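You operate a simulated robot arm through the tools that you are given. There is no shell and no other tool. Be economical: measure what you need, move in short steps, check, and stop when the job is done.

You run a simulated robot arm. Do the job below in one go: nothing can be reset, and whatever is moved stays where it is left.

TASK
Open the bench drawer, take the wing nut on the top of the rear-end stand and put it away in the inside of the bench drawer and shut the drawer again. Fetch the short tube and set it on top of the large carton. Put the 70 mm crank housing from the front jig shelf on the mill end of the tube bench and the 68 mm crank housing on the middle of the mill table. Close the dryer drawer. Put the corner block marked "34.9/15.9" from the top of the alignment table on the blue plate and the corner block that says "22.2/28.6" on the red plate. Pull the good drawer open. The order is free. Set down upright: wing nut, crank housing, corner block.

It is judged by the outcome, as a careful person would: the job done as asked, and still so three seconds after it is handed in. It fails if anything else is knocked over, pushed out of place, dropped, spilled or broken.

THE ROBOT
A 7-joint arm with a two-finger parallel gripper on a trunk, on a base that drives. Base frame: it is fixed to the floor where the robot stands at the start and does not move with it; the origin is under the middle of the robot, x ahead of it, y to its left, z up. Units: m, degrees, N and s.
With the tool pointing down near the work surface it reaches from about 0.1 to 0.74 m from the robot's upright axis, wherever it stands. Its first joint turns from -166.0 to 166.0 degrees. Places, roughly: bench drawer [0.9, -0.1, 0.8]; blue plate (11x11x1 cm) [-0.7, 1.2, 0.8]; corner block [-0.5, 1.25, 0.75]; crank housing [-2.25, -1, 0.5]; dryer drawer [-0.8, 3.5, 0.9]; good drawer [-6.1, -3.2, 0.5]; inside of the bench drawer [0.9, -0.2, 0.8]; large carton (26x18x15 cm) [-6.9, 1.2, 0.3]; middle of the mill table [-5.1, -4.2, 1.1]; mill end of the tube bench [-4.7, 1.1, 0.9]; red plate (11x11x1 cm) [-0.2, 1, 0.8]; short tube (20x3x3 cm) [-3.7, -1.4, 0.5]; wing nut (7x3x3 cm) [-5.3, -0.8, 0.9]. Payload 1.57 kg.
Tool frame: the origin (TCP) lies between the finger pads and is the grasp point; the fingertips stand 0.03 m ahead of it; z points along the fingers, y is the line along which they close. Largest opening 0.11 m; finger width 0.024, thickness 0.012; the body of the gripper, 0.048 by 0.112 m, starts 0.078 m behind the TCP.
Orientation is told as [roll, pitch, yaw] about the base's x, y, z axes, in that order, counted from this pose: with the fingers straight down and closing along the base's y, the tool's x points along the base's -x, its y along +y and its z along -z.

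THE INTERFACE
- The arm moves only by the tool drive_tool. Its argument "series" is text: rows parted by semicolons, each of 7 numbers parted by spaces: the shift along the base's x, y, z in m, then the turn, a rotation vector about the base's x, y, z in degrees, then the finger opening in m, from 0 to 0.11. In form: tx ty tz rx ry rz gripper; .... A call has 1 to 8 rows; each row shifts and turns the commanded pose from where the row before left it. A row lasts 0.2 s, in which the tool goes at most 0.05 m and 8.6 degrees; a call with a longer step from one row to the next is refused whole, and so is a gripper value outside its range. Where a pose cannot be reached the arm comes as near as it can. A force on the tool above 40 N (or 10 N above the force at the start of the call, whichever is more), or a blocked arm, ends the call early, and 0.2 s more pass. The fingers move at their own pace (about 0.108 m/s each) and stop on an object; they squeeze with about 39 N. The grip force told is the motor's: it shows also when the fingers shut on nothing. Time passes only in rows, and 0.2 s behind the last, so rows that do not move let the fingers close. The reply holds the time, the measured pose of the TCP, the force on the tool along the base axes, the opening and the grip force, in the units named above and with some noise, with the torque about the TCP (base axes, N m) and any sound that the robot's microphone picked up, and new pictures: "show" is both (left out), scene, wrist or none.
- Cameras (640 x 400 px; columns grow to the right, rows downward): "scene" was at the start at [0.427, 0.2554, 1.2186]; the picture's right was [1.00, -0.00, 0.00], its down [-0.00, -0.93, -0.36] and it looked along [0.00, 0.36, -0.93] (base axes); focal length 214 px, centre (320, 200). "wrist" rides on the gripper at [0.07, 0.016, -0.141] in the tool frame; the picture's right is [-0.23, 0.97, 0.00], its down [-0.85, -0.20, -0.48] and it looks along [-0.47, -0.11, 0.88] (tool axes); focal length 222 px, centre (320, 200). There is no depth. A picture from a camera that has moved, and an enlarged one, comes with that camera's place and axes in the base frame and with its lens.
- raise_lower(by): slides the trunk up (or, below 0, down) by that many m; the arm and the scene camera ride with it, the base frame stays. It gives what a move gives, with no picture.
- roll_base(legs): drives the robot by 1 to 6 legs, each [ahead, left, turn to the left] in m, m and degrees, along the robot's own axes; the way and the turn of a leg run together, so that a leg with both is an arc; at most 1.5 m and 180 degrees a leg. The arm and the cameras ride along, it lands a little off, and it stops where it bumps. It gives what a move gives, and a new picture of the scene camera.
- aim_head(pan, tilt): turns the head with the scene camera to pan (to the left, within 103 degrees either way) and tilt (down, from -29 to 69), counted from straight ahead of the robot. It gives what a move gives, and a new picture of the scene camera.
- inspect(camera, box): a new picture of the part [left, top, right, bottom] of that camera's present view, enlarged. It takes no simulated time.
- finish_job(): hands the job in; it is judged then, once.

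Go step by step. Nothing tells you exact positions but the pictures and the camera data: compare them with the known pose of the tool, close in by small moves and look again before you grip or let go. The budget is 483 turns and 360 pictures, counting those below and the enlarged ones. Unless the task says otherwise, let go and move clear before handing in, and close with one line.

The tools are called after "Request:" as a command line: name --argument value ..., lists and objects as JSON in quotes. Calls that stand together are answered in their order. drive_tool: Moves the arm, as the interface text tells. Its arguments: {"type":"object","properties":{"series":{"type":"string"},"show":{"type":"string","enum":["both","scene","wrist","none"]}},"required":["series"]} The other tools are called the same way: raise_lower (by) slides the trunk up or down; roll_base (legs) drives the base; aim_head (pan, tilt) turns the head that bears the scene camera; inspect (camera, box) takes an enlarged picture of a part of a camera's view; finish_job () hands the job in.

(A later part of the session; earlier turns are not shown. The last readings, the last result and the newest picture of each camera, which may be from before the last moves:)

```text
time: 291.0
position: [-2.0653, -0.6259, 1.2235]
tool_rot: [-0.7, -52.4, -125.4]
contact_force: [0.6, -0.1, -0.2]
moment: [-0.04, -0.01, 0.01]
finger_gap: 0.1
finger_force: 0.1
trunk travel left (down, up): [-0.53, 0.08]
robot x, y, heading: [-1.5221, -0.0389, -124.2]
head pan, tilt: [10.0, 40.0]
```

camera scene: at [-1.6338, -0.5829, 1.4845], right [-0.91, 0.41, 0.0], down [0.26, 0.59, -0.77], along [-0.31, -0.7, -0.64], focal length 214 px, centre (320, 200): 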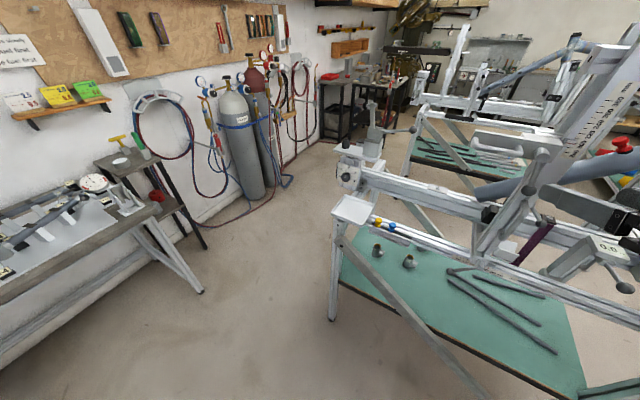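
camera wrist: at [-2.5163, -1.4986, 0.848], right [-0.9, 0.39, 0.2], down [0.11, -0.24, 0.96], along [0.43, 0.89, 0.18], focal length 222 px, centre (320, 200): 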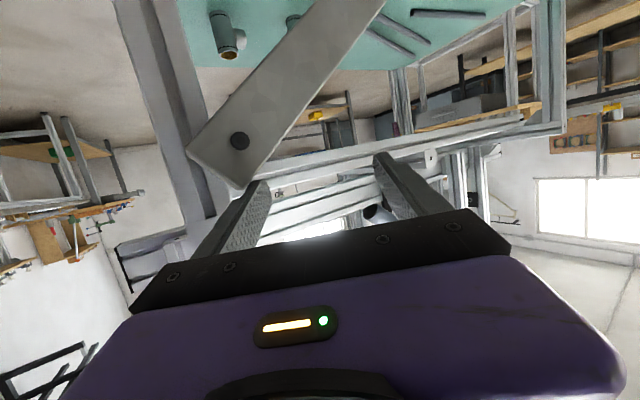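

Request:
raise_lower --by -0.4

Request:
drive_tool --series "0 0 -0.04 0 0 0 0.1; 0 0 -0.04 0 0 0 0.1; 0 0 -0.04 0 0 0 0.1" --show "both"

```text
time: 294.9
position: [-2.0643, -0.6265, 0.824]
tool_rot: [-0.7, -52.4, -125.4]
contact_force: [-0.1, 0.7, -0.9]
moment: [-0.01, 0.03, -0.01]
finger_gap: 0.0999
finger_force: 0.1
trunk travel left (down, up): [-0.13, 0.48]
robot x, y, heading: [-1.523, -0.0393, -124.0]
head pan, tilt: [10.0, 40.0]
```

```text
time: 295.7
position: [-2.0621, -0.627, 0.7055]
tool_rot: [-0.9, -52.4, -125.4]
contact_force: [0.8, 0.5, 0.0]
moment: [0.01, -0.04, -0.01]
finger_gap: 0.1002
finger_force: 0.1
trunk travel left (down, up): [-0.13, 0.48]
robot x, y, heading: [-1.5301, -0.0402, -124.1]
head pan, tilt: [10.0, 40.0]
camera scene: at [-1.6338, -0.5828, 1.0847], right [-0.91, 0.41, 0.0], down [0.26, 0.59, -0.77], along [-0.31, -0.7, -0.64], focal length 214 px, centre (320, 200)
camera wrist: at [-1.9596, -0.5116, 0.7345], right [0.71, -0.68, 0.17], down [-0.24, 0.0, 0.97], along [-0.66, -0.73, -0.16], focal length 222 px, centre (320, 200)
```

scene: 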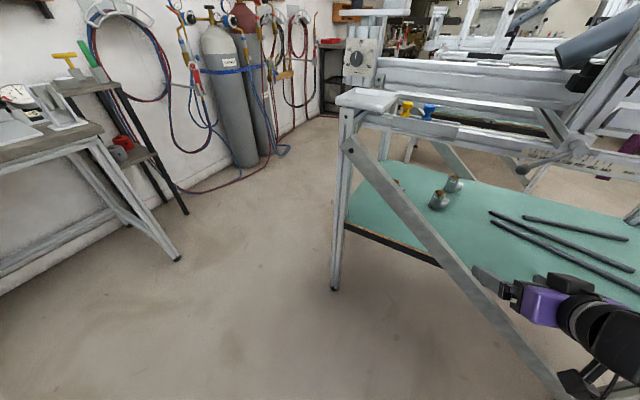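
wrist: 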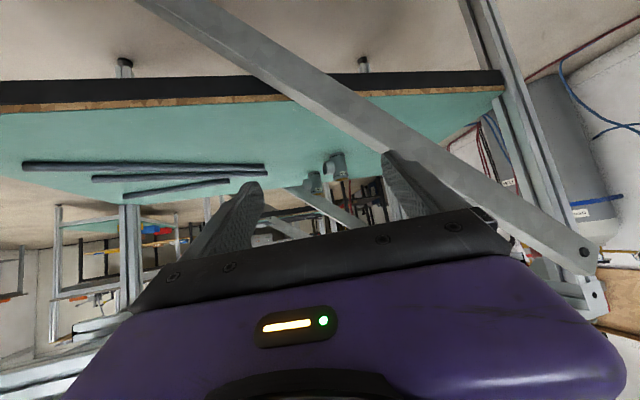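

Line is good. Advance the base 0.25 m at this height, above the brace and below the rail.

Request:
roll_base --legs '[[0.22, 0, 0]]'

Request:
drive_tool --series "0 0 -0.02 0 0 0 0.1" --show "wrist"

```text
time: 297.4
position: [-2.1854, -0.8101, 0.7041]
tool_rot: [-0.7, -52.4, -125.3]
contact_force: [-0.1, -0.7, 0.1]
moment: [0.0, -0.01, 0.01]
finger_gap: 0.1001
finger_force: 0.1
trunk travel left (down, up): [-0.13, 0.48]
robot x, y, heading: [-1.6446, -0.2239, -124.0]
head pan, tilt: [10.0, 40.0]
camera scene: at [-1.7563, -0.7659, 1.0845], right [-0.91, 0.41, 0.0], down [0.26, 0.59, -0.77], along [-0.31, -0.7, -0.64], focal length 214 px, centre (320, 200)
```

scene: 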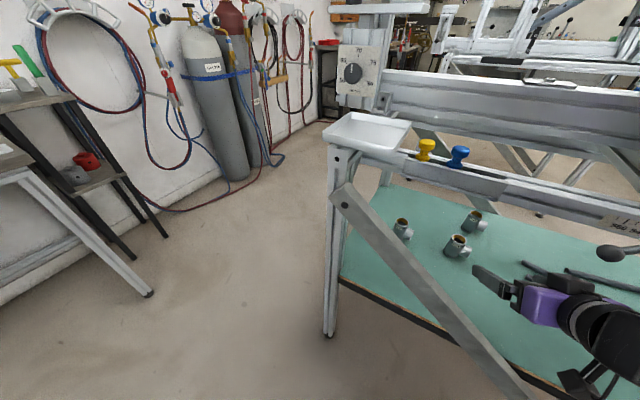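

```text
time: 297.8
position: [-2.185, -0.8111, 0.6835]
tool_rot: [-0.8, -52.4, -125.1]
contact_force: [0.2, -0.8, 0.7]
moment: [0.01, 0.05, 0.01]
finger_gap: 0.0999
finger_force: 0.1
trunk travel left (down, up): [-0.13, 0.48]
robot x, y, heading: [-1.651, -0.2219, -123.9]
head pan, tilt: [10.0, 40.0]
camera wrist: at [-2.0826, -0.6961, 0.7136], right [0.71, -0.68, 0.17], down [-0.24, 0.0, 0.97], along [-0.66, -0.73, -0.17], focal length 222 px, centre (320, 200)
```

wrist: 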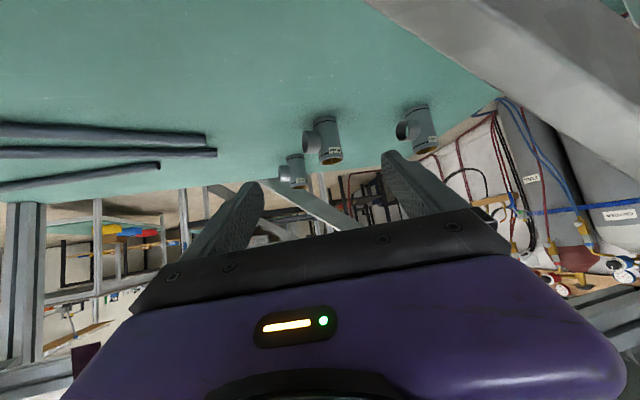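

Request:
drive_tool --series "-0.02 -0.025 -0.01 0 0 0 0.1; -0.02 -0.025 -0.02 0 0 0 0.1; -0.02 -0.025 -0.025 0 0 0 0.1; -0.02 -0.025 -0.025 0 0 0 0.1" --show "both"

```text
time: 298.8
position: [-2.2706, -0.913, 0.6056]
tool_rot: [-0.7, -52.4, -125.3]
contact_force: [0.4, -0.4, 0.1]
moment: [-0.01, -0.02, 0.02]
finger_gap: 0.1001
finger_force: 0.1
trunk travel left (down, up): [-0.13, 0.48]
robot x, y, heading: [-1.6484, -0.2233, -124.4]
head pan, tilt: [10.0, 40.0]
camera scene: at [-1.7563, -0.7657, 1.0846], right [-0.91, 0.41, 0.0], down [0.26, 0.59, -0.77], along [-0.31, -0.7, -0.64], focal length 214 px, centre (320, 200)
camera wrist: at [-2.1656, -0.7979, 0.6356], right [0.71, -0.68, 0.17], down [-0.24, 0.0, 0.97], along [-0.66, -0.73, -0.17], focal length 222 px, centre (320, 200)
```

scene: 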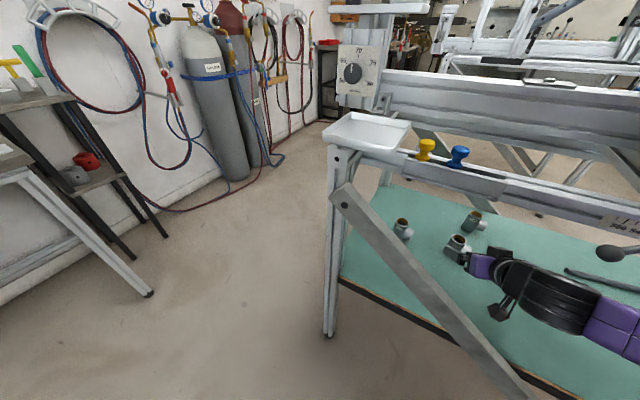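
wrist: 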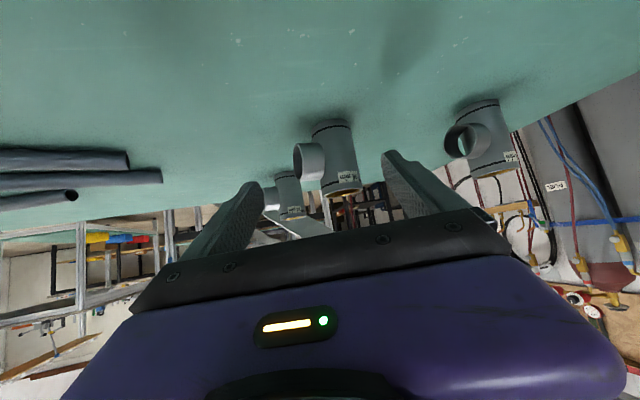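

Request:
drive_tool --series "-0.015 -0.026 -0.022 0 0 0 0.1; -0.015 -0.026 -0.022 0 0 0 0.1" --show "wrist"

```text
time: 299.4
position: [-2.3007, -0.9654, 0.5585]
tool_rot: [-0.9, -52.4, -125.2]
contact_force: [0.8, -0.2, 0.3]
moment: [0.0, -0.01, 0.05]
finger_gap: 0.1
finger_force: 0.0
trunk travel left (down, up): [-0.13, 0.48]
robot x, y, heading: [-1.6462, -0.2231, -124.2]
head pan, tilt: [10.0, 40.0]
camera wrist: at [-2.1966, -0.8501, 0.5892], right [0.71, -0.68, 0.17], down [-0.24, 0.0, 0.97], along [-0.66, -0.73, -0.17], focal length 222 px, centre (320, 200)
```

wrist: 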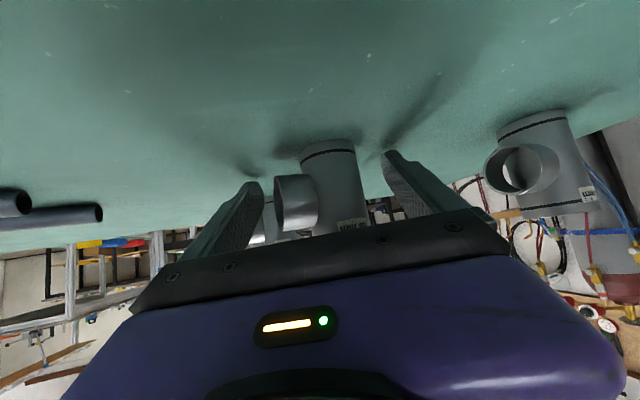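

Stub and body lie between the fingers. Close.

Request:
drive_tool --series "0 0 0 0 0 0 0.04; 0 0 0 0 0 0 0.0; 0 0 0 0 0 0 0.0; 0 0 0 0 0 0 0.0" --show "wrist"

```text
time: 300.4
position: [-2.2979, -0.9655, 0.5592]
tool_rot: [-0.7, -52.4, -125.3]
contact_force: [0.2, -0.8, 0.2]
moment: [-0.03, -0.04, -0.01]
finger_gap: 0.0628
finger_force: 39.2
trunk travel left (down, up): [-0.13, 0.48]
robot x, y, heading: [-1.6491, -0.2209, -124.1]
head pan, tilt: [10.0, 40.0]
camera wrist: at [-2.196, -0.8501, 0.5892], right [0.71, -0.68, 0.17], down [-0.24, 0.0, 0.97], along [-0.66, -0.73, -0.17], focal length 222 px, centre (320, 200)
```

wrist: 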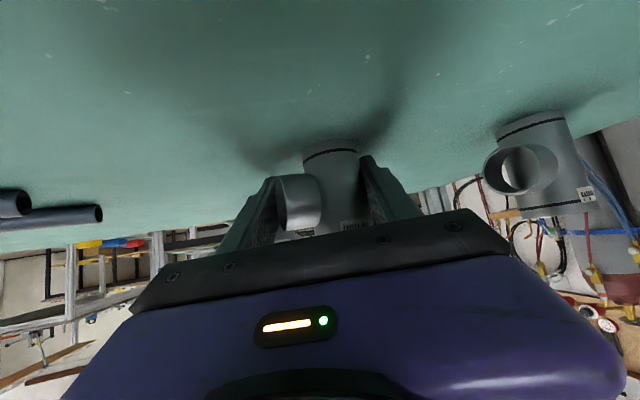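

Request:
drive_tool --series "0 0 0.015 0 0 0 0; 0 0 0.015 0 0 0 0" --show "wrist"

```text
time: 301.0
position: [-2.2984, -0.9642, 0.5895]
tool_rot: [-0.7, -52.4, -125.2]
contact_force: [0.2, 0.3, -1.8]
moment: [0.01, 0.04, 0.0]
finger_gap: 0.0626
finger_force: 38.8
trunk travel left (down, up): [-0.13, 0.48]
robot x, y, heading: [-1.6505, -0.2226, -123.9]
head pan, tilt: [10.0, 40.0]
camera wrist: at [-2.1943, -0.8482, 0.6203], right [0.71, -0.68, 0.17], down [-0.24, 0.0, 0.97], along [-0.66, -0.73, -0.17], focal length 222 px, centre (320, 200)
```

wrist: 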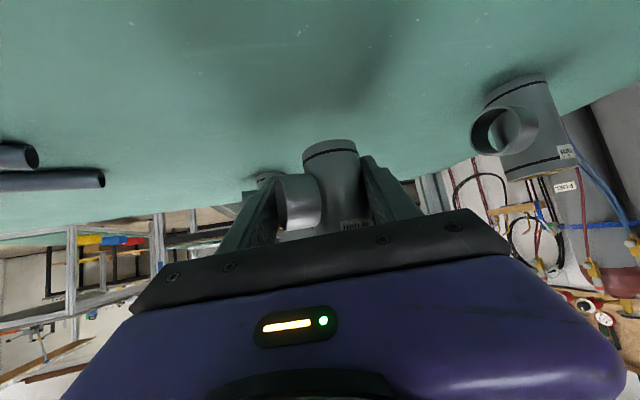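

Holding firmly. Lift and back out along the same path.

Request:
drive_tool --series "0.005 0.008 0.03 0 0 0 0; 0.01 0.015 0.03 0 0 0 0; 0.02 0.025 0.015 0 0 0 0; 0.02 0.025 0.01 0 0 0 0; 0.02 0.025 0.005 0 0 0 0; 0.02 0.025 0 0 0 0 0" --show "scene"

Request:
roll_base --legs '[[-0.35, 0, 0]]'

```text
time: 302.4
position: [-2.2021, -0.8424, 0.6795]
tool_rot: [-0.7, -52.5, -125.2]
contact_force: [0.1, 0.2, -1.6]
moment: [0.0, 0.06, 0.0]
finger_gap: 0.0624
finger_force: 39.0
trunk travel left (down, up): [-0.13, 0.48]
robot x, y, heading: [-1.6506, -0.2217, -124.4]
head pan, tilt: [10.0, 40.0]
camera scene: at [-1.7563, -0.766, 1.0845], right [-0.91, 0.41, 0.0], down [0.26, 0.59, -0.77], along [-0.31, -0.7, -0.64], focal length 214 px, centre (320, 200)
```

scene: 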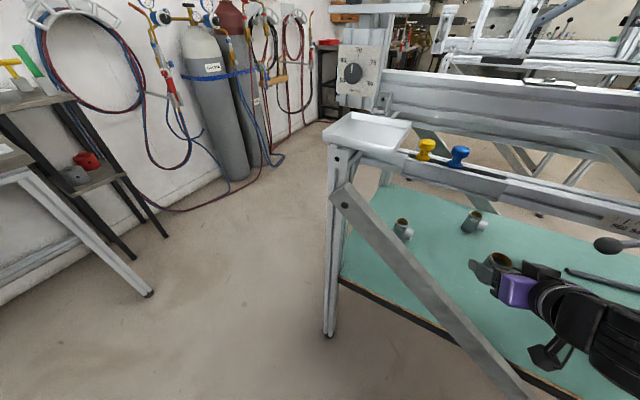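

```text
time: 304.6
position: [-2.0072, -0.5559, 0.6786]
tool_rot: [-0.8, -52.4, -125.2]
contact_force: [-0.8, -0.5, -2.3]
moment: [0.03, 0.01, 0.02]
finger_gap: 0.0627
finger_force: 39.3
trunk travel left (down, up): [-0.13, 0.48]
robot x, y, heading: [-1.4534, 0.0648, -123.8]
head pan, tilt: [10.0, 40.0]
camera scene: at [-1.5619, -0.4785, 1.0845], right [-0.91, 0.41, 0.0], down [0.26, 0.59, -0.77], along [-0.31, -0.7, -0.64], focal length 214 px, centre (320, 200)
```

scene: 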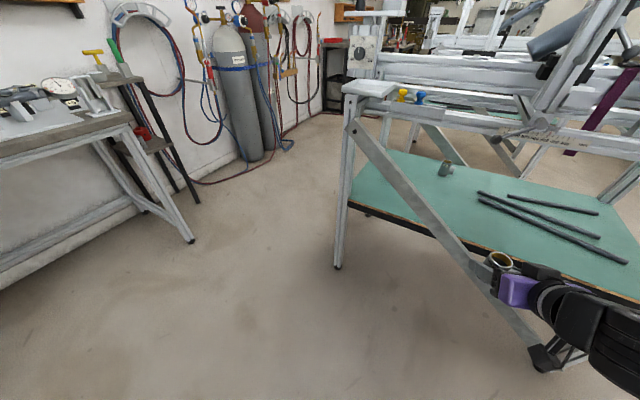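

68 mm housing is out. Raise for travel, turn west and go around the wood-topped table through the aisle north of it.

Request:
raise_lower --by 0.4

Request:
roll_base --legs '[[0.0, 0, -24], [0, -1.0, 0], [0, -0.88, 0], [1.3, 0, 0], [1.2, 0, 0]]'

Request:
aim_head --pan 0 --tilt 25

Request:
aim_head --pan 55 --tilt 25

```text
time: 308.4
position: [-2.0067, -0.555, 1.0782]
tool_rot: [-0.7, -52.4, -125.1]
contact_force: [0.7, -0.4, -1.3]
moment: [-0.02, 0.04, -0.02]
finger_gap: 0.0626
finger_force: 39.0
trunk travel left (down, up): [-0.53, 0.08]
robot x, y, heading: [-1.4577, 0.0679, -124.0]
head pan, tilt: [10.0, 40.0]
```

```text
time: 316.5
position: [-2.8539, 0.7321, 1.08]
tool_rot: [1.4, -52.6, -148.0]
contact_force: [0.4, 0.1, -1.2]
moment: [0.02, 0.01, 0.02]
finger_gap: 0.0627
finger_force: 39.5
trunk travel left (down, up): [-0.53, 0.08]
robot x, y, heading: [-2.1102, 1.0972, -147.3]
head pan, tilt: [10.0, 40.0]
stopped in leg 3: the force on the tool passed its limit at 62 N (the readings are from after the stop); the commanded pose is now the measured one
camera scene: at [-2.4247, 0.64, 1.4845], right [-0.68, 0.73, 0.0], down [0.47, 0.44, -0.77], along [-0.56, -0.52, -0.64], focal length 214 px, centre (320, 200)
```

scene: 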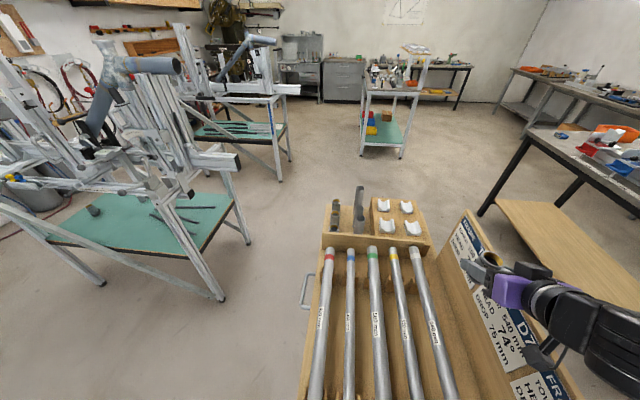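

```text
time: 317.2
position: [-2.8541, 0.7329, 1.0789]
tool_rot: [1.4, -52.5, -148.0]
contact_force: [2.5, -3.8, -1.6]
moment: [-0.09, 0.0, 0.12]
finger_gap: 0.0625
finger_force: 39.4
trunk travel left (down, up): [-0.53, 0.08]
robot x, y, heading: [-2.1126, 1.0974, -147.1]
head pan, tilt: [0.0, 25.0]
camera scene: at [-2.4397, 0.6477, 1.5077], right [-0.54, 0.84, 0.0], down [0.36, 0.23, -0.91], along [-0.76, -0.49, -0.42], focal length 214 px, centre (320, 200)
```

scene: 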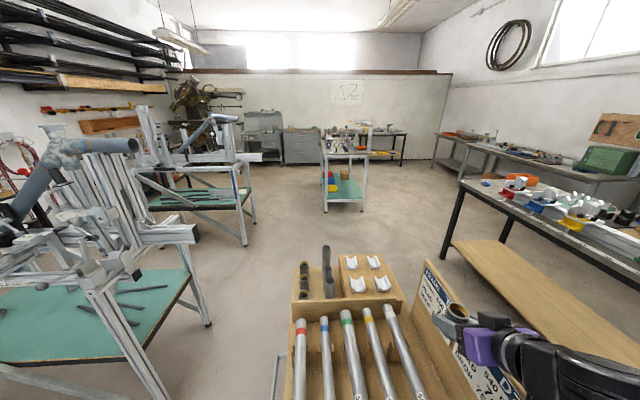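

```text
time: 318.5
position: [-2.8545, 0.7317, 1.0802]
tool_rot: [1.5, -52.5, -148.1]
contact_force: [3.4, -5.2, -2.6]
moment: [-0.12, -0.02, 0.17]
finger_gap: 0.0626
finger_force: 39.0
trunk travel left (down, up): [-0.53, 0.08]
robot x, y, heading: [-2.112, 1.1005, -147.5]
head pan, tilt: [55.0, 25.0]
camera scene: at [-2.3659, 0.6054, 1.5078], right [-1.0, 0.04, 0.0], down [0.02, 0.42, -0.91], along [-0.04, -0.91, -0.42], focal length 214 px, centre (320, 200)
```

scene: 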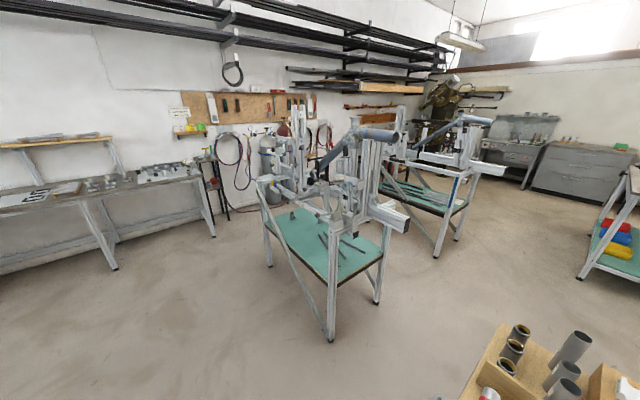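

The arm touched the sign board on the wood table. Back away from it to the left, then backwards.

Request:
roll_base --legs '[[0, 0.06, 0], [-0.5, 0, 0]]'

Request:
aim_head --pan -10 --tilt 35

```text
time: 321.4
position: [-2.5444, 0.7998, 1.0795]
tool_rot: [1.3, -52.4, -145.1]
contact_force: [1.1, 0.3, -1.8]
moment: [0.0, 0.0, 0.01]
finger_gap: 0.0627
finger_force: 38.7
trunk travel left (down, up): [-0.53, 0.08]
robot x, y, heading: [-1.82, 1.2, -144.6]
head pan, tilt: [55.0, 25.0]
stopped in leg 2: the robot was blocked; the commanded pose is now the measured one
camera scene: at [-2.0494, 0.6981, 1.508], right [-1.0, -0.01, 0.0], down [-0.01, 0.42, -0.91], along [0.01, -0.91, -0.42], focal length 214 px, centre (320, 200)
```

scene: 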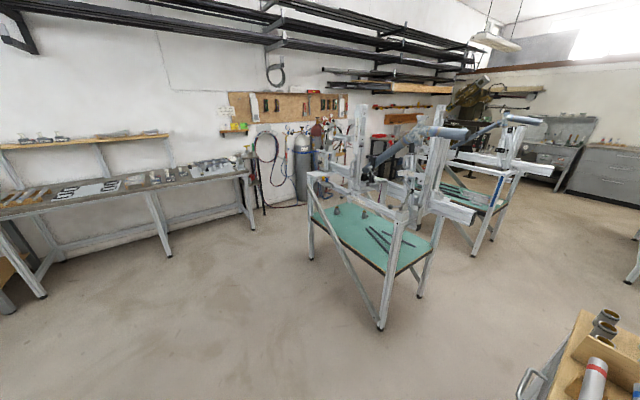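

```text
time: 322.8
position: [-2.5442, 0.8009, 1.08]
tool_rot: [1.3, -52.5, -145.1]
contact_force: [-0.1, -0.5, -1.9]
moment: [-0.02, 0.03, -0.03]
finger_gap: 0.0627
finger_force: 39.6
trunk travel left (down, up): [-0.53, 0.08]
robot x, y, heading: [-1.8207, 1.2058, -144.4]
head pan, tilt: [-10.0, 35.0]
camera scene: at [-2.1303, 0.7516, 1.4921], right [-0.44, 0.9, 0.0], down [0.52, 0.25, -0.82], along [-0.74, -0.36, -0.57], focal length 214 px, centre (320, 200)
```

scene: 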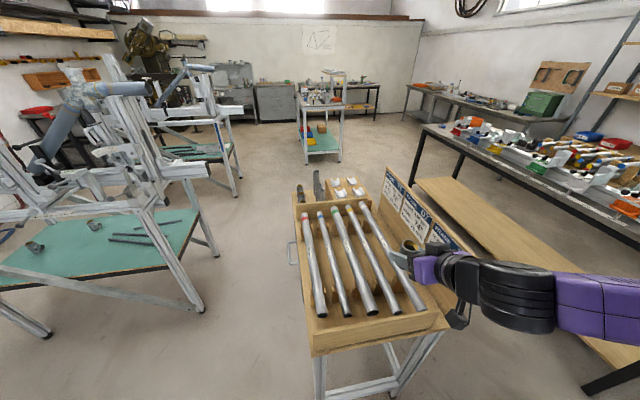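

The rear reached the table behind; no room there. I'll lift the housing above the sign board and then move sideways north.

Request:
raise_lower --by 0.08

Request:
drive_tool --series "0 0 0.04 0 0 0 0; 0 0 0.04 0 0 0 0; 0 0 0.04 0 0 0 0; 0 0 0.04 0 0 0 0" --show "scene"

```text
time: 323.9
position: [-2.5449, 0.7987, 1.1599]
tool_rot: [1.3, -52.5, -145.1]
contact_force: [0.3, 0.2, -1.7]
moment: [-0.02, -0.02, 0.03]
finger_gap: 0.0626
finger_force: 39.1
trunk travel left (down, up): [-0.61, 0.0]
robot x, y, heading: [-1.8179, 1.1998, -144.5]
head pan, tilt: [-10.0, 35.0]
```

```text
time: 324.9
position: [-2.543, 0.799, 1.3221]
tool_rot: [1.4, -52.4, -145.0]
contact_force: [0.0, -0.2, -1.0]
moment: [-0.02, -0.02, 0.0]
finger_gap: 0.0625
finger_force: 38.4
trunk travel left (down, up): [-0.61, 0.0]
robot x, y, heading: [-1.8208, 1.2034, -144.4]
head pan, tilt: [-10.0, 35.0]
camera scene: at [-2.1306, 0.7516, 1.5719], right [-0.43, 0.9, 0.0], down [0.52, 0.25, -0.82], along [-0.74, -0.36, -0.57], focal length 214 px, centre (320, 200)
```

scene: 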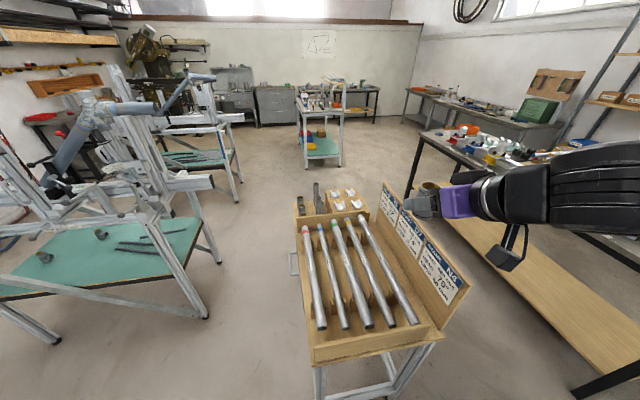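

Request:
roll_base --legs '[[0.05, 0, -3], [0, -0.7, 0], [1.2, 0, 0], [1.2, 0, 0]]'

Request:
aim_head --pan 20 --tilt 20

```text
time: 340.8
position: [-5.0015, 0.0363, 1.3218]
tool_rot: [1.2, -52.5, -147.1]
contact_force: [0.0, 0.1, -1.8]
moment: [0.0, 0.03, 0.02]
finger_gap: 0.0623
finger_force: 39.4
trunk travel left (down, up): [-0.61, 0.0]
robot x, y, heading: [-4.2672, 0.4168, -146.2]
head pan, tilt: [-10.0, 35.0]
camera scene: at [-4.5902, -0.0254, 1.5721], right [-0.4, 0.92, 0.0], down [0.52, 0.23, -0.82], along [-0.75, -0.33, -0.57], focal length 214 px, centre (320, 200)
```

scene: 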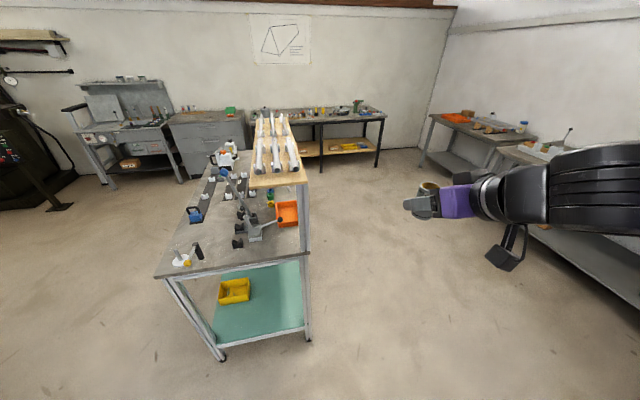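

```text
time: 341.8
position: [-5.0011, 0.0367, 1.3214]
tool_rot: [1.2, -52.6, -147.1]
contact_force: [0.2, 0.0, -1.8]
moment: [0.02, 0.0, -0.01]
finger_gap: 0.0625
finger_force: 38.8
trunk travel left (down, up): [-0.61, 0.0]
robot x, y, heading: [-4.2687, 0.4134, -146.4]
head pan, tilt: [20.0, 20.0]
camera scene: at [-4.5648, -0.065, 1.5959], right [-0.81, 0.59, 0.0], down [0.2, 0.28, -0.94], along [-0.56, -0.76, -0.34], focal length 214 px, centre (320, 200)
```

scene: 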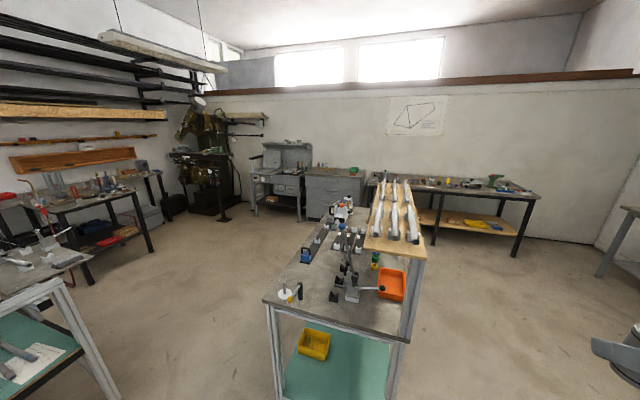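

Next: the mill. I'll pass north of the rear-end stand and then look south.

Request:
roll_base --legs '[[0, -0.25, -1.3], [1.4, 0, 0], [1.35, 0, 0], [0, 0, 45]]'

Request:
aim_head --pan 10 --tilt 20

```text
time: 343.5
position: [-5.1183, 0.2224, 1.3218]
tool_rot: [1.3, -52.4, -148.2]
contact_force: [0.2, 0.9, -0.8]
moment: [0.01, 0.03, -0.04]
finger_gap: 0.0625
finger_force: 39.1
trunk travel left (down, up): [-0.61, 0.0]
robot x, y, heading: [-4.3751, 0.5847, -147.4]
head pan, tilt: [20.0, 20.0]
stopped in leg 1: the robot was blocked; the commanded pose is now the measured one
camera scene: at [-4.6826, 0.1127, 1.5959], right [-0.8, 0.6, 0.0], down [0.21, 0.27, -0.94], along [-0.57, -0.75, -0.34], focal length 214 px, centre (320, 200)
```

scene: 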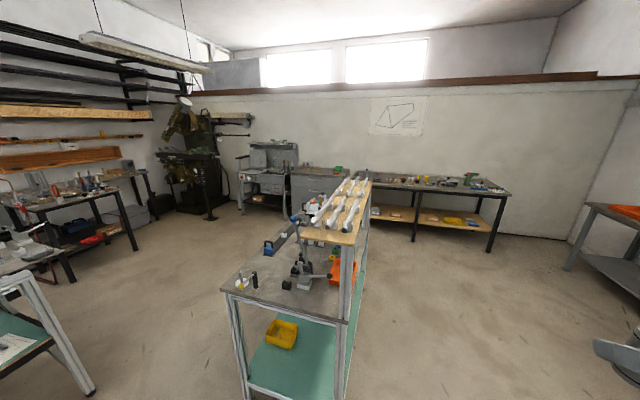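

```text
time: 344.2
position: [-5.1176, 0.2237, 1.3209]
tool_rot: [1.3, -52.5, -148.2]
contact_force: [0.3, 0.6, -0.2]
moment: [-0.01, 0.0, -0.02]
finger_gap: 0.0624
finger_force: 39.4
trunk travel left (down, up): [-0.61, 0.0]
robot x, y, heading: [-4.3767, 0.5896, -146.9]
head pan, tilt: [10.0, 20.0]
camera scene: at [-4.6953, 0.1241, 1.5959], right [-0.68, 0.73, 0.0], down [0.25, 0.23, -0.94], along [-0.69, -0.64, -0.34], focal length 214 px, centre (320, 200)
```

scene: 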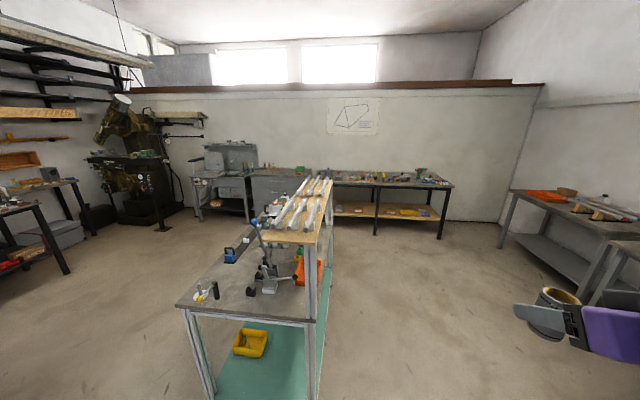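

Request:
roll_base --legs '[[0, 0.05, -0.6], [0.45, 0, 0]]'

Request:
aim_head --pan -100 --tilt 40

```text
time: 347.4
position: [-5.4667, -0.0612, 1.3215]
tool_rot: [1.3, -52.4, -148.2]
contact_force: [-0.3, -0.5, -2.3]
moment: [-0.04, 0.03, -0.01]
finger_gap: 0.0623
finger_force: 39.0
trunk travel left (down, up): [-0.61, 0.0]
robot x, y, heading: [-4.7278, 0.3049, -147.1]
head pan, tilt: [10.0, 20.0]
camera scene: at [-5.0438, -0.1596, 1.596], right [-0.68, 0.73, 0.0], down [0.25, 0.23, -0.94], along [-0.69, -0.64, -0.34], focal length 214 px, centre (320, 200)
```

scene: 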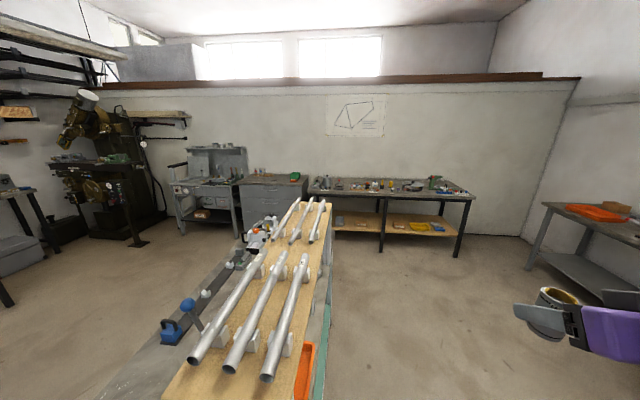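

```text
time: 349.3
position: [-5.466, -0.0617, 1.3215]
tool_rot: [1.3, -52.5, -148.1]
contact_force: [0.0, 0.2, -1.7]
moment: [-0.01, 0.0, 0.0]
finger_gap: 0.0624
finger_force: 38.9
trunk travel left (down, up): [-0.61, 0.0]
robot x, y, heading: [-4.7226, 0.3071, -147.0]
head pan, tilt: [-100.0, 40.0]
camera scene: at [-5.0091, -0.0179, 1.5645], right [0.92, 0.39, 0.0], down [0.25, -0.59, -0.77], along [-0.3, 0.71, -0.64], focal length 214 px, centre (320, 200)
```

scene: 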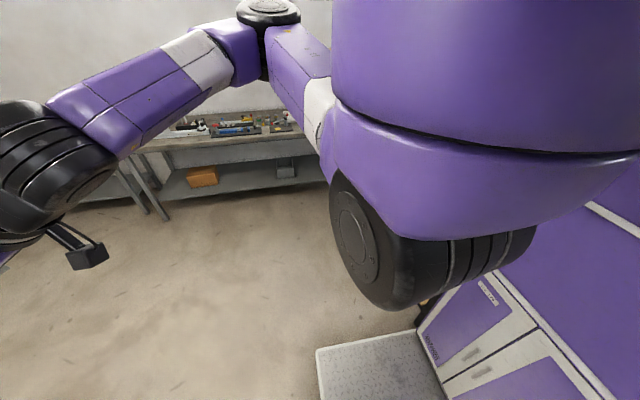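

Request:
roll_base --legs '[[0.2, -0.1, 0], [0.2, -0.25, 0], [1.2, 0, 0], [0.8, 0, 0]]'

Request:
aim_head --pan 60 --tilt 20

```text
time: 362.1
position: [-7.6187, -1.0885, 1.3209]
tool_rot: [1.3, -52.4, -146.8]
contact_force: [-0.9, -0.1, -0.9]
moment: [0.0, 0.01, 0.01]
finger_gap: 0.0624
finger_force: 39.2
trunk travel left (down, up): [-0.61, 0.0]
robot x, y, heading: [-6.8892, -0.706, -145.8]
head pan, tilt: [-100.0, 40.0]
camera scene: at [-7.161, -1.0347, 1.5646], right [0.91, 0.41, 0.0], down [0.26, -0.59, -0.77], along [-0.31, 0.7, -0.64], focal length 214 px, centre (320, 200)
```

scene: 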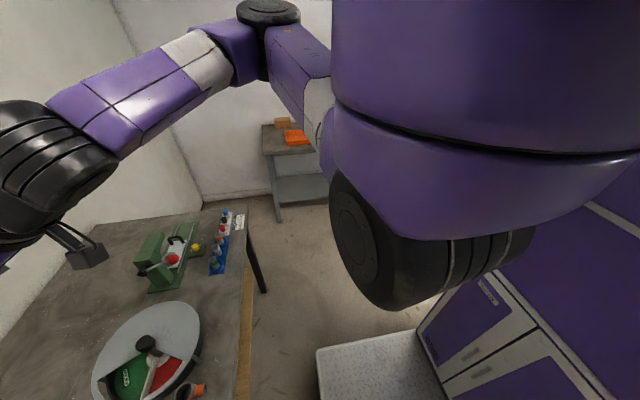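

```text
time: 364.6
position: [-7.6184, -1.0894, 1.3206]
tool_rot: [1.3, -52.4, -146.8]
contact_force: [1.4, 0.7, -1.2]
moment: [0.02, 0.05, 0.0]
finger_gap: 0.0625
finger_force: 38.7
trunk travel left (down, up): [-0.61, 0.0]
robot x, y, heading: [-6.8857, -0.7089, -145.7]
head pan, tilt: [60.0, 20.0]
camera scene: at [-7.1193, -1.2051, 1.5959], right [-1.0, -0.07, 0.0], down [-0.03, 0.34, -0.94], along [0.07, -0.94, -0.34], focal length 214 px, centre (320, 200)
```

scene: 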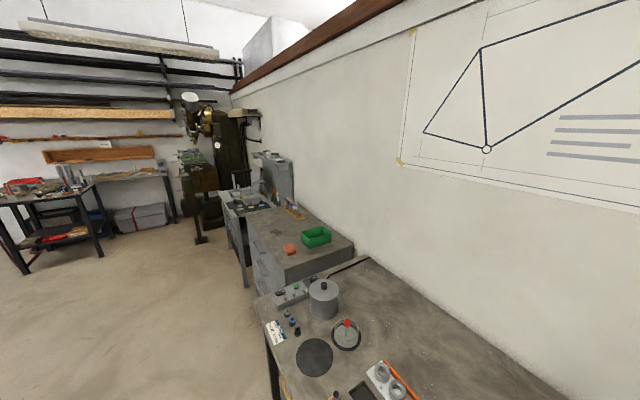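

Overshot a little west. Turn south toward the mill and drive.

Request:
roll_base --legs '[[0, 0, 88], [1.3, 0.02, 0], [1.1, 0, 0]]'

Request:
aim_head --pan -10 --tilt 20

```text
time: 380.1
position: [-5.2264, -3.4675, 1.3201]
tool_rot: [1.4, -52.4, -59.5]
contact_force: [-0.1, 0.4, -1.3]
moment: [0.0, 0.03, -0.01]
finger_gap: 0.0621
finger_force: 39.0
trunk travel left (down, up): [-0.61, 0.0]
robot x, y, heading: [-5.5761, -2.7188, -58.5]
head pan, tilt: [60.0, 20.0]
camera scene: at [-5.0873, -2.9753, 1.596], right [0.03, -1.0, 0.0], down [-0.34, -0.01, -0.94], along [0.94, 0.03, -0.34], focal length 214 px, centre (320, 200)
```

scene: 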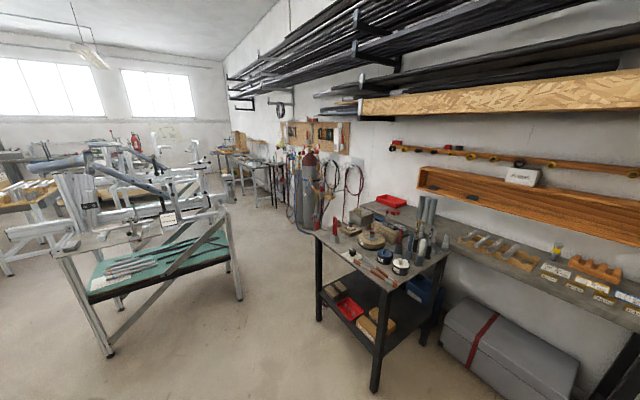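

```text
time: 381.6
position: [-5.2261, -3.4674, 1.3218]
tool_rot: [1.4, -52.4, -59.5]
contact_force: [-0.1, -0.7, -0.7]
moment: [-0.06, 0.0, 0.0]
finger_gap: 0.0619
finger_force: 39.2
trunk travel left (down, up): [-0.61, 0.0]
robot x, y, heading: [-5.575, -2.7163, -58.3]
head pan, tilt: [-10.0, 20.0]
camera scene: at [-5.1461, -3.0645, 1.5959], right [-0.93, -0.37, 0.0], down [-0.13, 0.32, -0.94], along [0.35, -0.87, -0.34], focal length 214 px, centre (320, 200)
```

scene: 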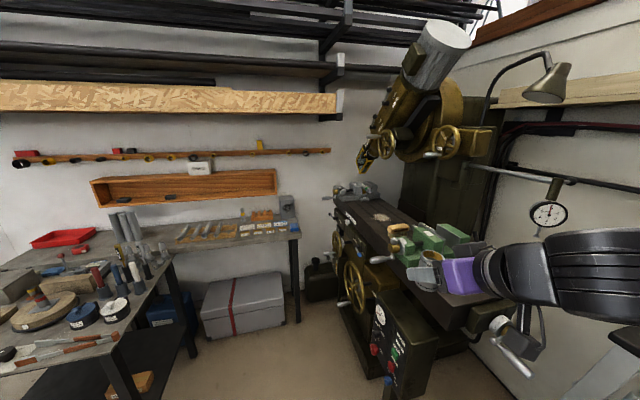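

Request:
inspect --camera "scene" --box '[310, 160, 510, 285]'

```text
3.20 times, centred on (410, 222) of scene
camera zoom: at [-5.1461, -3.0645, 1.5959], right [-0.93, -0.37, 0.0], down [-0.13, 0.32, -0.94], along [0.35, -0.87, -0.34], focal length 686 px, centre (32, 128)
```

zoom: 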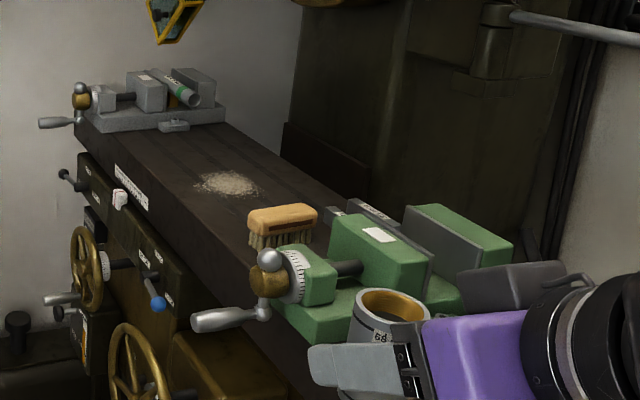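

Mill table's middle has a little swarf; I'll set the housing just in front of it near (-5.0,-4.15). Lower a bit, then approach diagonally.

Request:
raise_lower --by -0.1

Request:
roll_base --legs '[[0.45, 0.27, 0], [0, 0, -29], [0.2, 0, 0]]'

Request:
drive_tool --series "0 0 0 0 0 0 0" --show "wrist"

```text
time: 382.9
position: [-5.2271, -3.4678, 1.2213]
tool_rot: [1.3, -52.5, -59.6]
contact_force: [-0.6, -0.5, -1.4]
moment: [0.0, -0.02, 0.0]
finger_gap: 0.0625
finger_force: 39.6
trunk travel left (down, up): [-0.51, 0.1]
robot x, y, heading: [-5.5724, -2.7199, -58.5]
head pan, tilt: [-10.0, 20.0]
```

```text
time: 387.5
position: [-5.1269, -3.7844, 1.2242]
tool_rot: [2.3, -52.9, -86.4]
contact_force: [0.9, 4.7, 4.4]
moment: [0.0, 0.23, -0.14]
finger_gap: 0.0625
finger_force: 39.4
trunk travel left (down, up): [-0.51, 0.1]
robot x, y, heading: [-5.0957, -2.9613, -86.2]
head pan, tilt: [-10.0, 20.0]
stopped in leg 2: the force on the tool passed its limit at 49 N (the readings are from after the stop); the commanded pose is now the measured one
camera scene: at [-4.879, -3.4688, 1.496], right [-0.99, 0.11, 0.0], down [0.04, 0.34, -0.94], along [-0.1, -0.93, -0.34], focal length 214 px, centre (320, 200)
```

scene: 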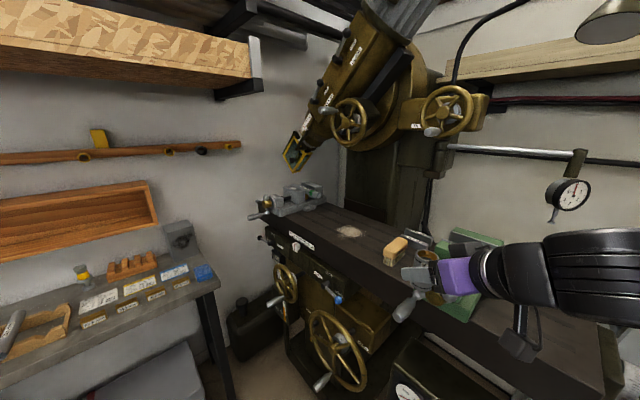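

```text
time: 387.9
position: [-5.1264, -3.7859, 1.2244]
tool_rot: [2.3, -52.9, -86.3]
contact_force: [0.9, 5.1, 6.1]
moment: [0.0, 0.21, -0.18]
finger_gap: 0.0622
finger_force: 38.8
trunk travel left (down, up): [-0.51, 0.1]
robot x, y, heading: [-5.0959, -2.9606, -86.6]
head pan, tilt: [-10.0, 20.0]
camera wrist: at [-5.126, -3.6299, 1.2541], right [0.98, -0.04, 0.21], down [-0.21, -0.15, 0.97], along [-0.01, -0.99, -0.16], focal length 222 px, centre (320, 200)
```

wrist: 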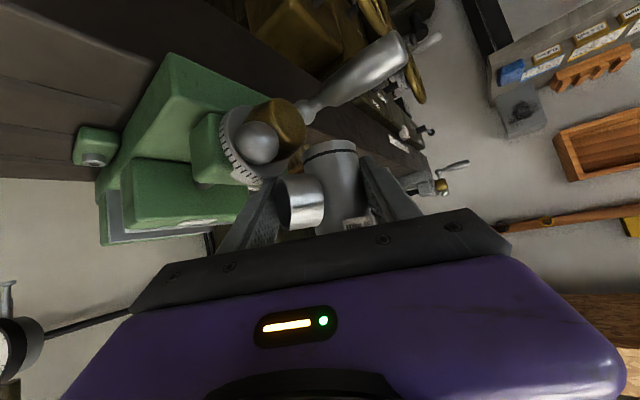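

The finger touched the green vise's crank. Lift clear.

Request:
drive_tool --series "0 0.01 0.02 0 0 0 0; 0 0.01 0.03 0 0 0 0; 0 0 0.04 0 0 0 0" --show "both"

```text
time: 388.7
position: [-5.1224, -3.7668, 1.302]
tool_rot: [8.1, -51.8, -90.2]
contact_force: [0.1, -0.3, -1.4]
moment: [0.04, -0.01, -0.02]
finger_gap: 0.0623
finger_force: 39.0
trunk travel left (down, up): [-0.51, 0.1]
robot x, y, heading: [-5.0948, -2.9626, -86.5]
head pan, tilt: [-10.0, 20.0]
camera scene: at [-4.8791, -3.4694, 1.4958], right [-0.99, 0.11, 0.0], down [0.04, 0.34, -0.94], along [-0.1, -0.93, -0.34], focal length 214 px, centre (320, 200)
camera wrist: at [-5.1247, -3.612, 1.335], right [0.96, -0.04, 0.26], down [-0.27, -0.18, 0.95], along [0.01, -0.98, -0.18], focal length 222 px, centre (320, 200)
```

scene: 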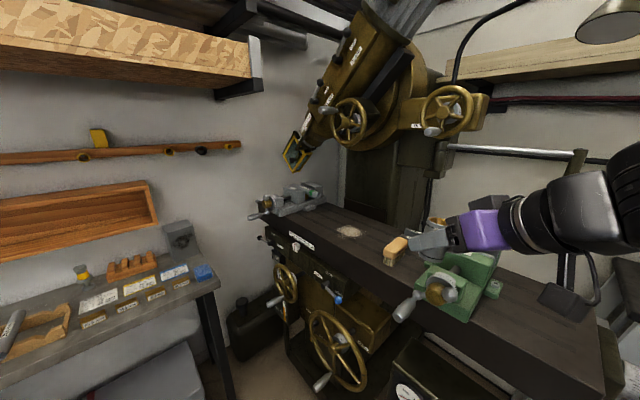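
wrist: 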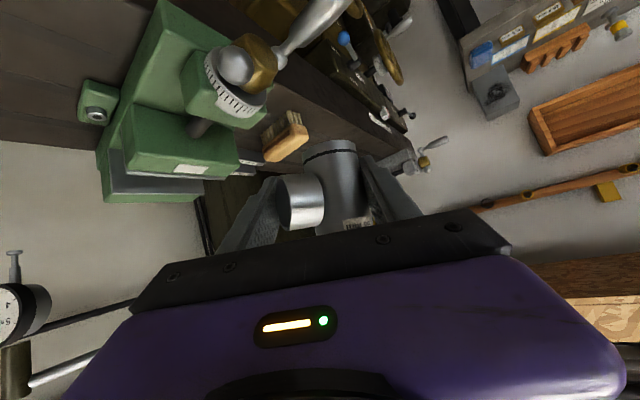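

Housing is still held but tilted about 9°; restore the roll, then advance at this height.

Request:
drive_tool --series "0 0 0 0 2.7 -3.45 0; 0 0 0 0 2.7 -3.45 0; -0.005 -0.03 -0.01 0 0 0 0; -0.005 -0.04 -0.02 0 0 0 0; -0.005 -0.04 -0.02 0 0 0 0" --show "scene"

```text
time: 389.9
position: [-5.1393, -3.8764, 1.2676]
tool_rot: [-6.9, -52.6, -86.0]
contact_force: [0.4, 1.7, -1.0]
moment: [-0.01, -0.01, 0.02]
finger_gap: 0.0624
finger_force: 39.0
trunk travel left (down, up): [-0.51, 0.1]
robot x, y, heading: [-5.092, -2.9632, -86.4]
head pan, tilt: [-10.0, 20.0]
camera scene: at [-4.879, -3.4686, 1.4962], right [-0.99, 0.11, 0.0], down [0.04, 0.34, -0.94], along [-0.1, -0.93, -0.34], focal length 214 px, centre (320, 200)
```

scene: 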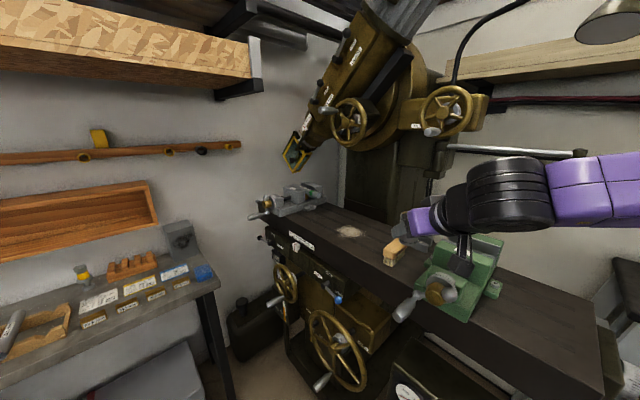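

Request:
roll_base --legs '[[0.12, 0, 0]]'

Request:
drive_tool --series "0.03 -0.03 0 0.13 -1.9 2.45 0; 0.03 -0.03 0 0.13 -1.9 2.45 0; 0.025 -0.035 -0.02 0 0 0 0; 0.015 -0.035 -0.02 0 0 0 0" --show "both"

```text
time: 391.2
position: [-5.1292, -3.9991, 1.2657]
tool_rot: [-6.6, -52.5, -86.2]
contact_force: [0.6, 0.4, -1.7]
moment: [-0.03, 0.03, 0.0]
finger_gap: 0.0622
finger_force: 39.5
trunk travel left (down, up): [-0.51, 0.1]
robot x, y, heading: [-5.0904, -3.0861, -86.5]
head pan, tilt: [-10.0, 20.0]
camera scene: at [-4.8703, -3.5917, 1.496], right [-0.99, 0.11, 0.0], down [0.04, 0.34, -0.94], along [-0.1, -0.93, -0.34], focal length 214 px, centre (320, 200)
```

scene: 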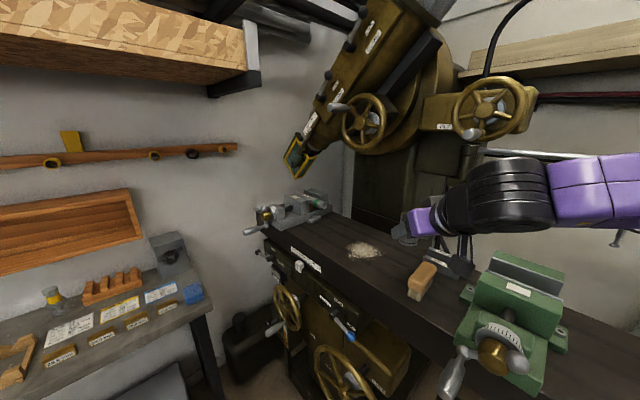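

```text
time: 392.2
position: [-5.0291, -4.1301, 1.2293]
tool_rot: [-0.3, -52.6, -86.3]
contact_force: [-0.8, -0.1, -1.0]
moment: [-0.02, -0.02, 0.02]
finger_gap: 0.0624
finger_force: 39.2
trunk travel left (down, up): [-0.51, 0.1]
robot x, y, heading: [-5.0884, -3.0867, -86.6]
head pan, tilt: [-10.0, 20.0]
camera scene: at [-4.8708, -3.5915, 1.4962], right [-0.99, 0.11, 0.0], down [0.04, 0.34, -0.94], along [-0.1, -0.93, -0.34], focal length 214 px, centre (320, 200)
camera wrist: at [-5.0223, -3.9762, 1.2594], right [0.98, -0.08, 0.18], down [-0.19, -0.15, 0.97], along [-0.05, -0.99, -0.16], focal length 222 px, centre (320, 200)
```

scene: 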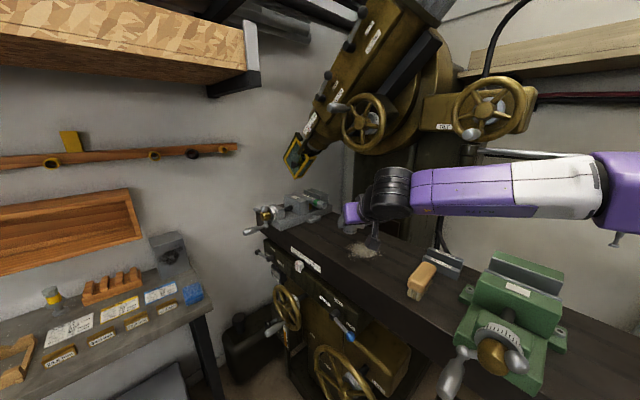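
wrist: 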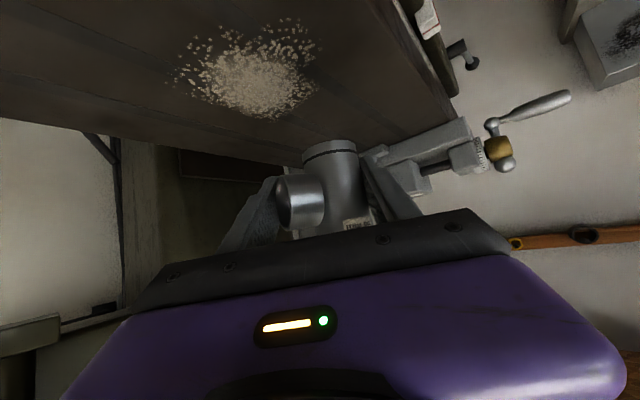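

Table top is at z≈1.13. Small shift off the swarf and lower until contact.

Request:
drive_tool --series "0.012 -0.005 -0.02 0 0 0 0; 0.012 -0.005 -0.02 0 0 0 0; 0 0 -0.01 0 0 0 0; 0 0 -0.005 0 0 0 0" --show "both"

```text
time: 393.2
position: [-5.0061, -4.1388, 1.1724]
tool_rot: [-0.2, -52.5, -86.2]
contact_force: [0.8, 0.2, -2.1]
moment: [0.03, 0.0, 0.02]
finger_gap: 0.0626
finger_force: 39.2
trunk travel left (down, up): [-0.51, 0.1]
robot x, y, heading: [-5.086, -3.0883, -86.7]
head pan, tilt: [-10.0, 20.0]
camera scene: at [-4.8702, -3.592, 1.4959], right [-0.99, 0.11, 0.0], down [0.04, 0.34, -0.94], along [-0.1, -0.93, -0.34], focal length 214 px, centre (320, 200)
camera wrist: at [-4.9995, -3.9837, 1.2017], right [0.98, -0.08, 0.18], down [-0.19, -0.15, 0.97], along [-0.05, -0.99, -0.16], focal length 222 px, centre (320, 200)
```

scene: 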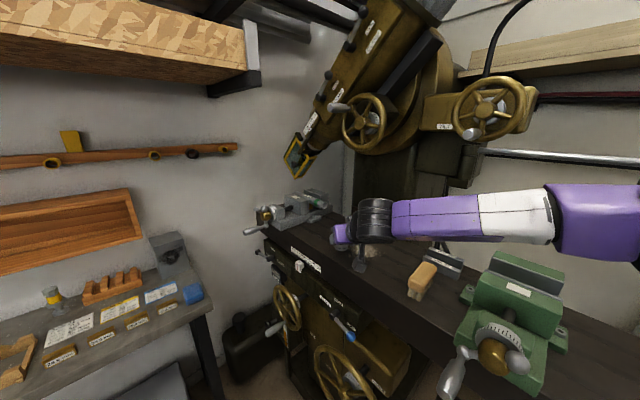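
wrist: 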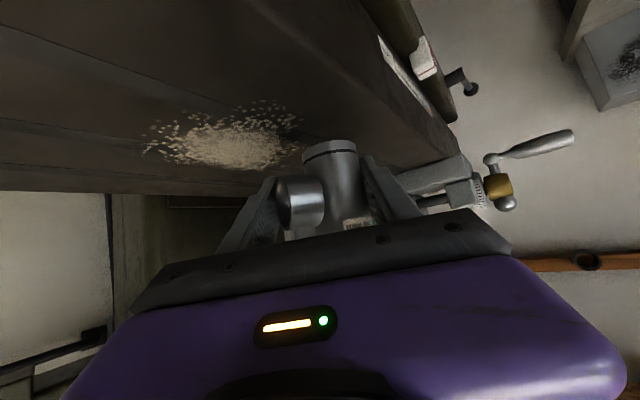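

Request:
drive_tool --series "0 0 -0.004 0 0 0 0; 0 0 -0.004 0 0 0 0; 0 0 -0.003 0 0 0 0" --show "none"

```text
time: 394.0
position: [-5.0056, -4.1395, 1.1604]
tool_rot: [-0.3, -52.4, -86.2]
contact_force: [-0.7, 0.2, -1.6]
moment: [-0.01, 0.01, -0.02]
finger_gap: 0.0625
finger_force: 38.4
trunk travel left (down, up): [-0.51, 0.1]
robot x, y, heading: [-5.0892, -3.086, -86.0]
head pan, tilt: [-10.0, 20.0]
```

Request:
drive_tool --series "0 0 -0.004 0 0 0 0; 0 0 -0.004 0 0 0 0; 0 0 -0.004 0 0 0 0; 0 0 -0.004 0 0 0 0" --show "wrist"

```text
time: 395.0
position: [-5.0066, -4.1389, 1.1487]
tool_rot: [-0.4, -52.7, -86.3]
contact_force: [-3.1, 4.0, 18.2]
moment: [0.35, -0.38, 0.1]
finger_gap: 0.0625
finger_force: 38.5
trunk travel left (down, up): [-0.51, 0.1]
robot x, y, heading: [-5.0869, -3.081, -86.2]
head pan, tilt: [-10.0, 20.0]
camera wrist: at [-4.9997, -3.9836, 1.1782], right [0.98, -0.08, 0.18], down [-0.19, -0.15, 0.97], along [-0.05, -0.99, -0.16], focal length 222 px, centre (320, 200)
```

wrist: 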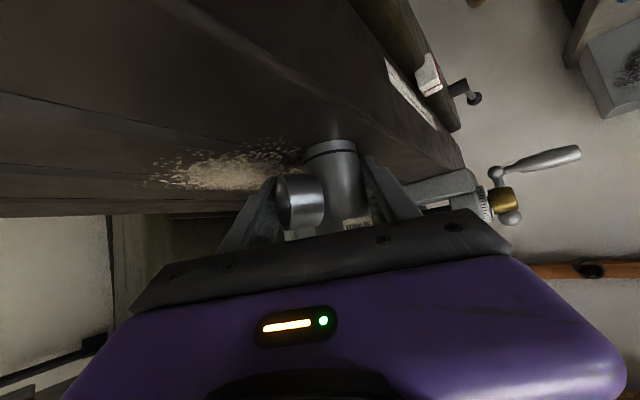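

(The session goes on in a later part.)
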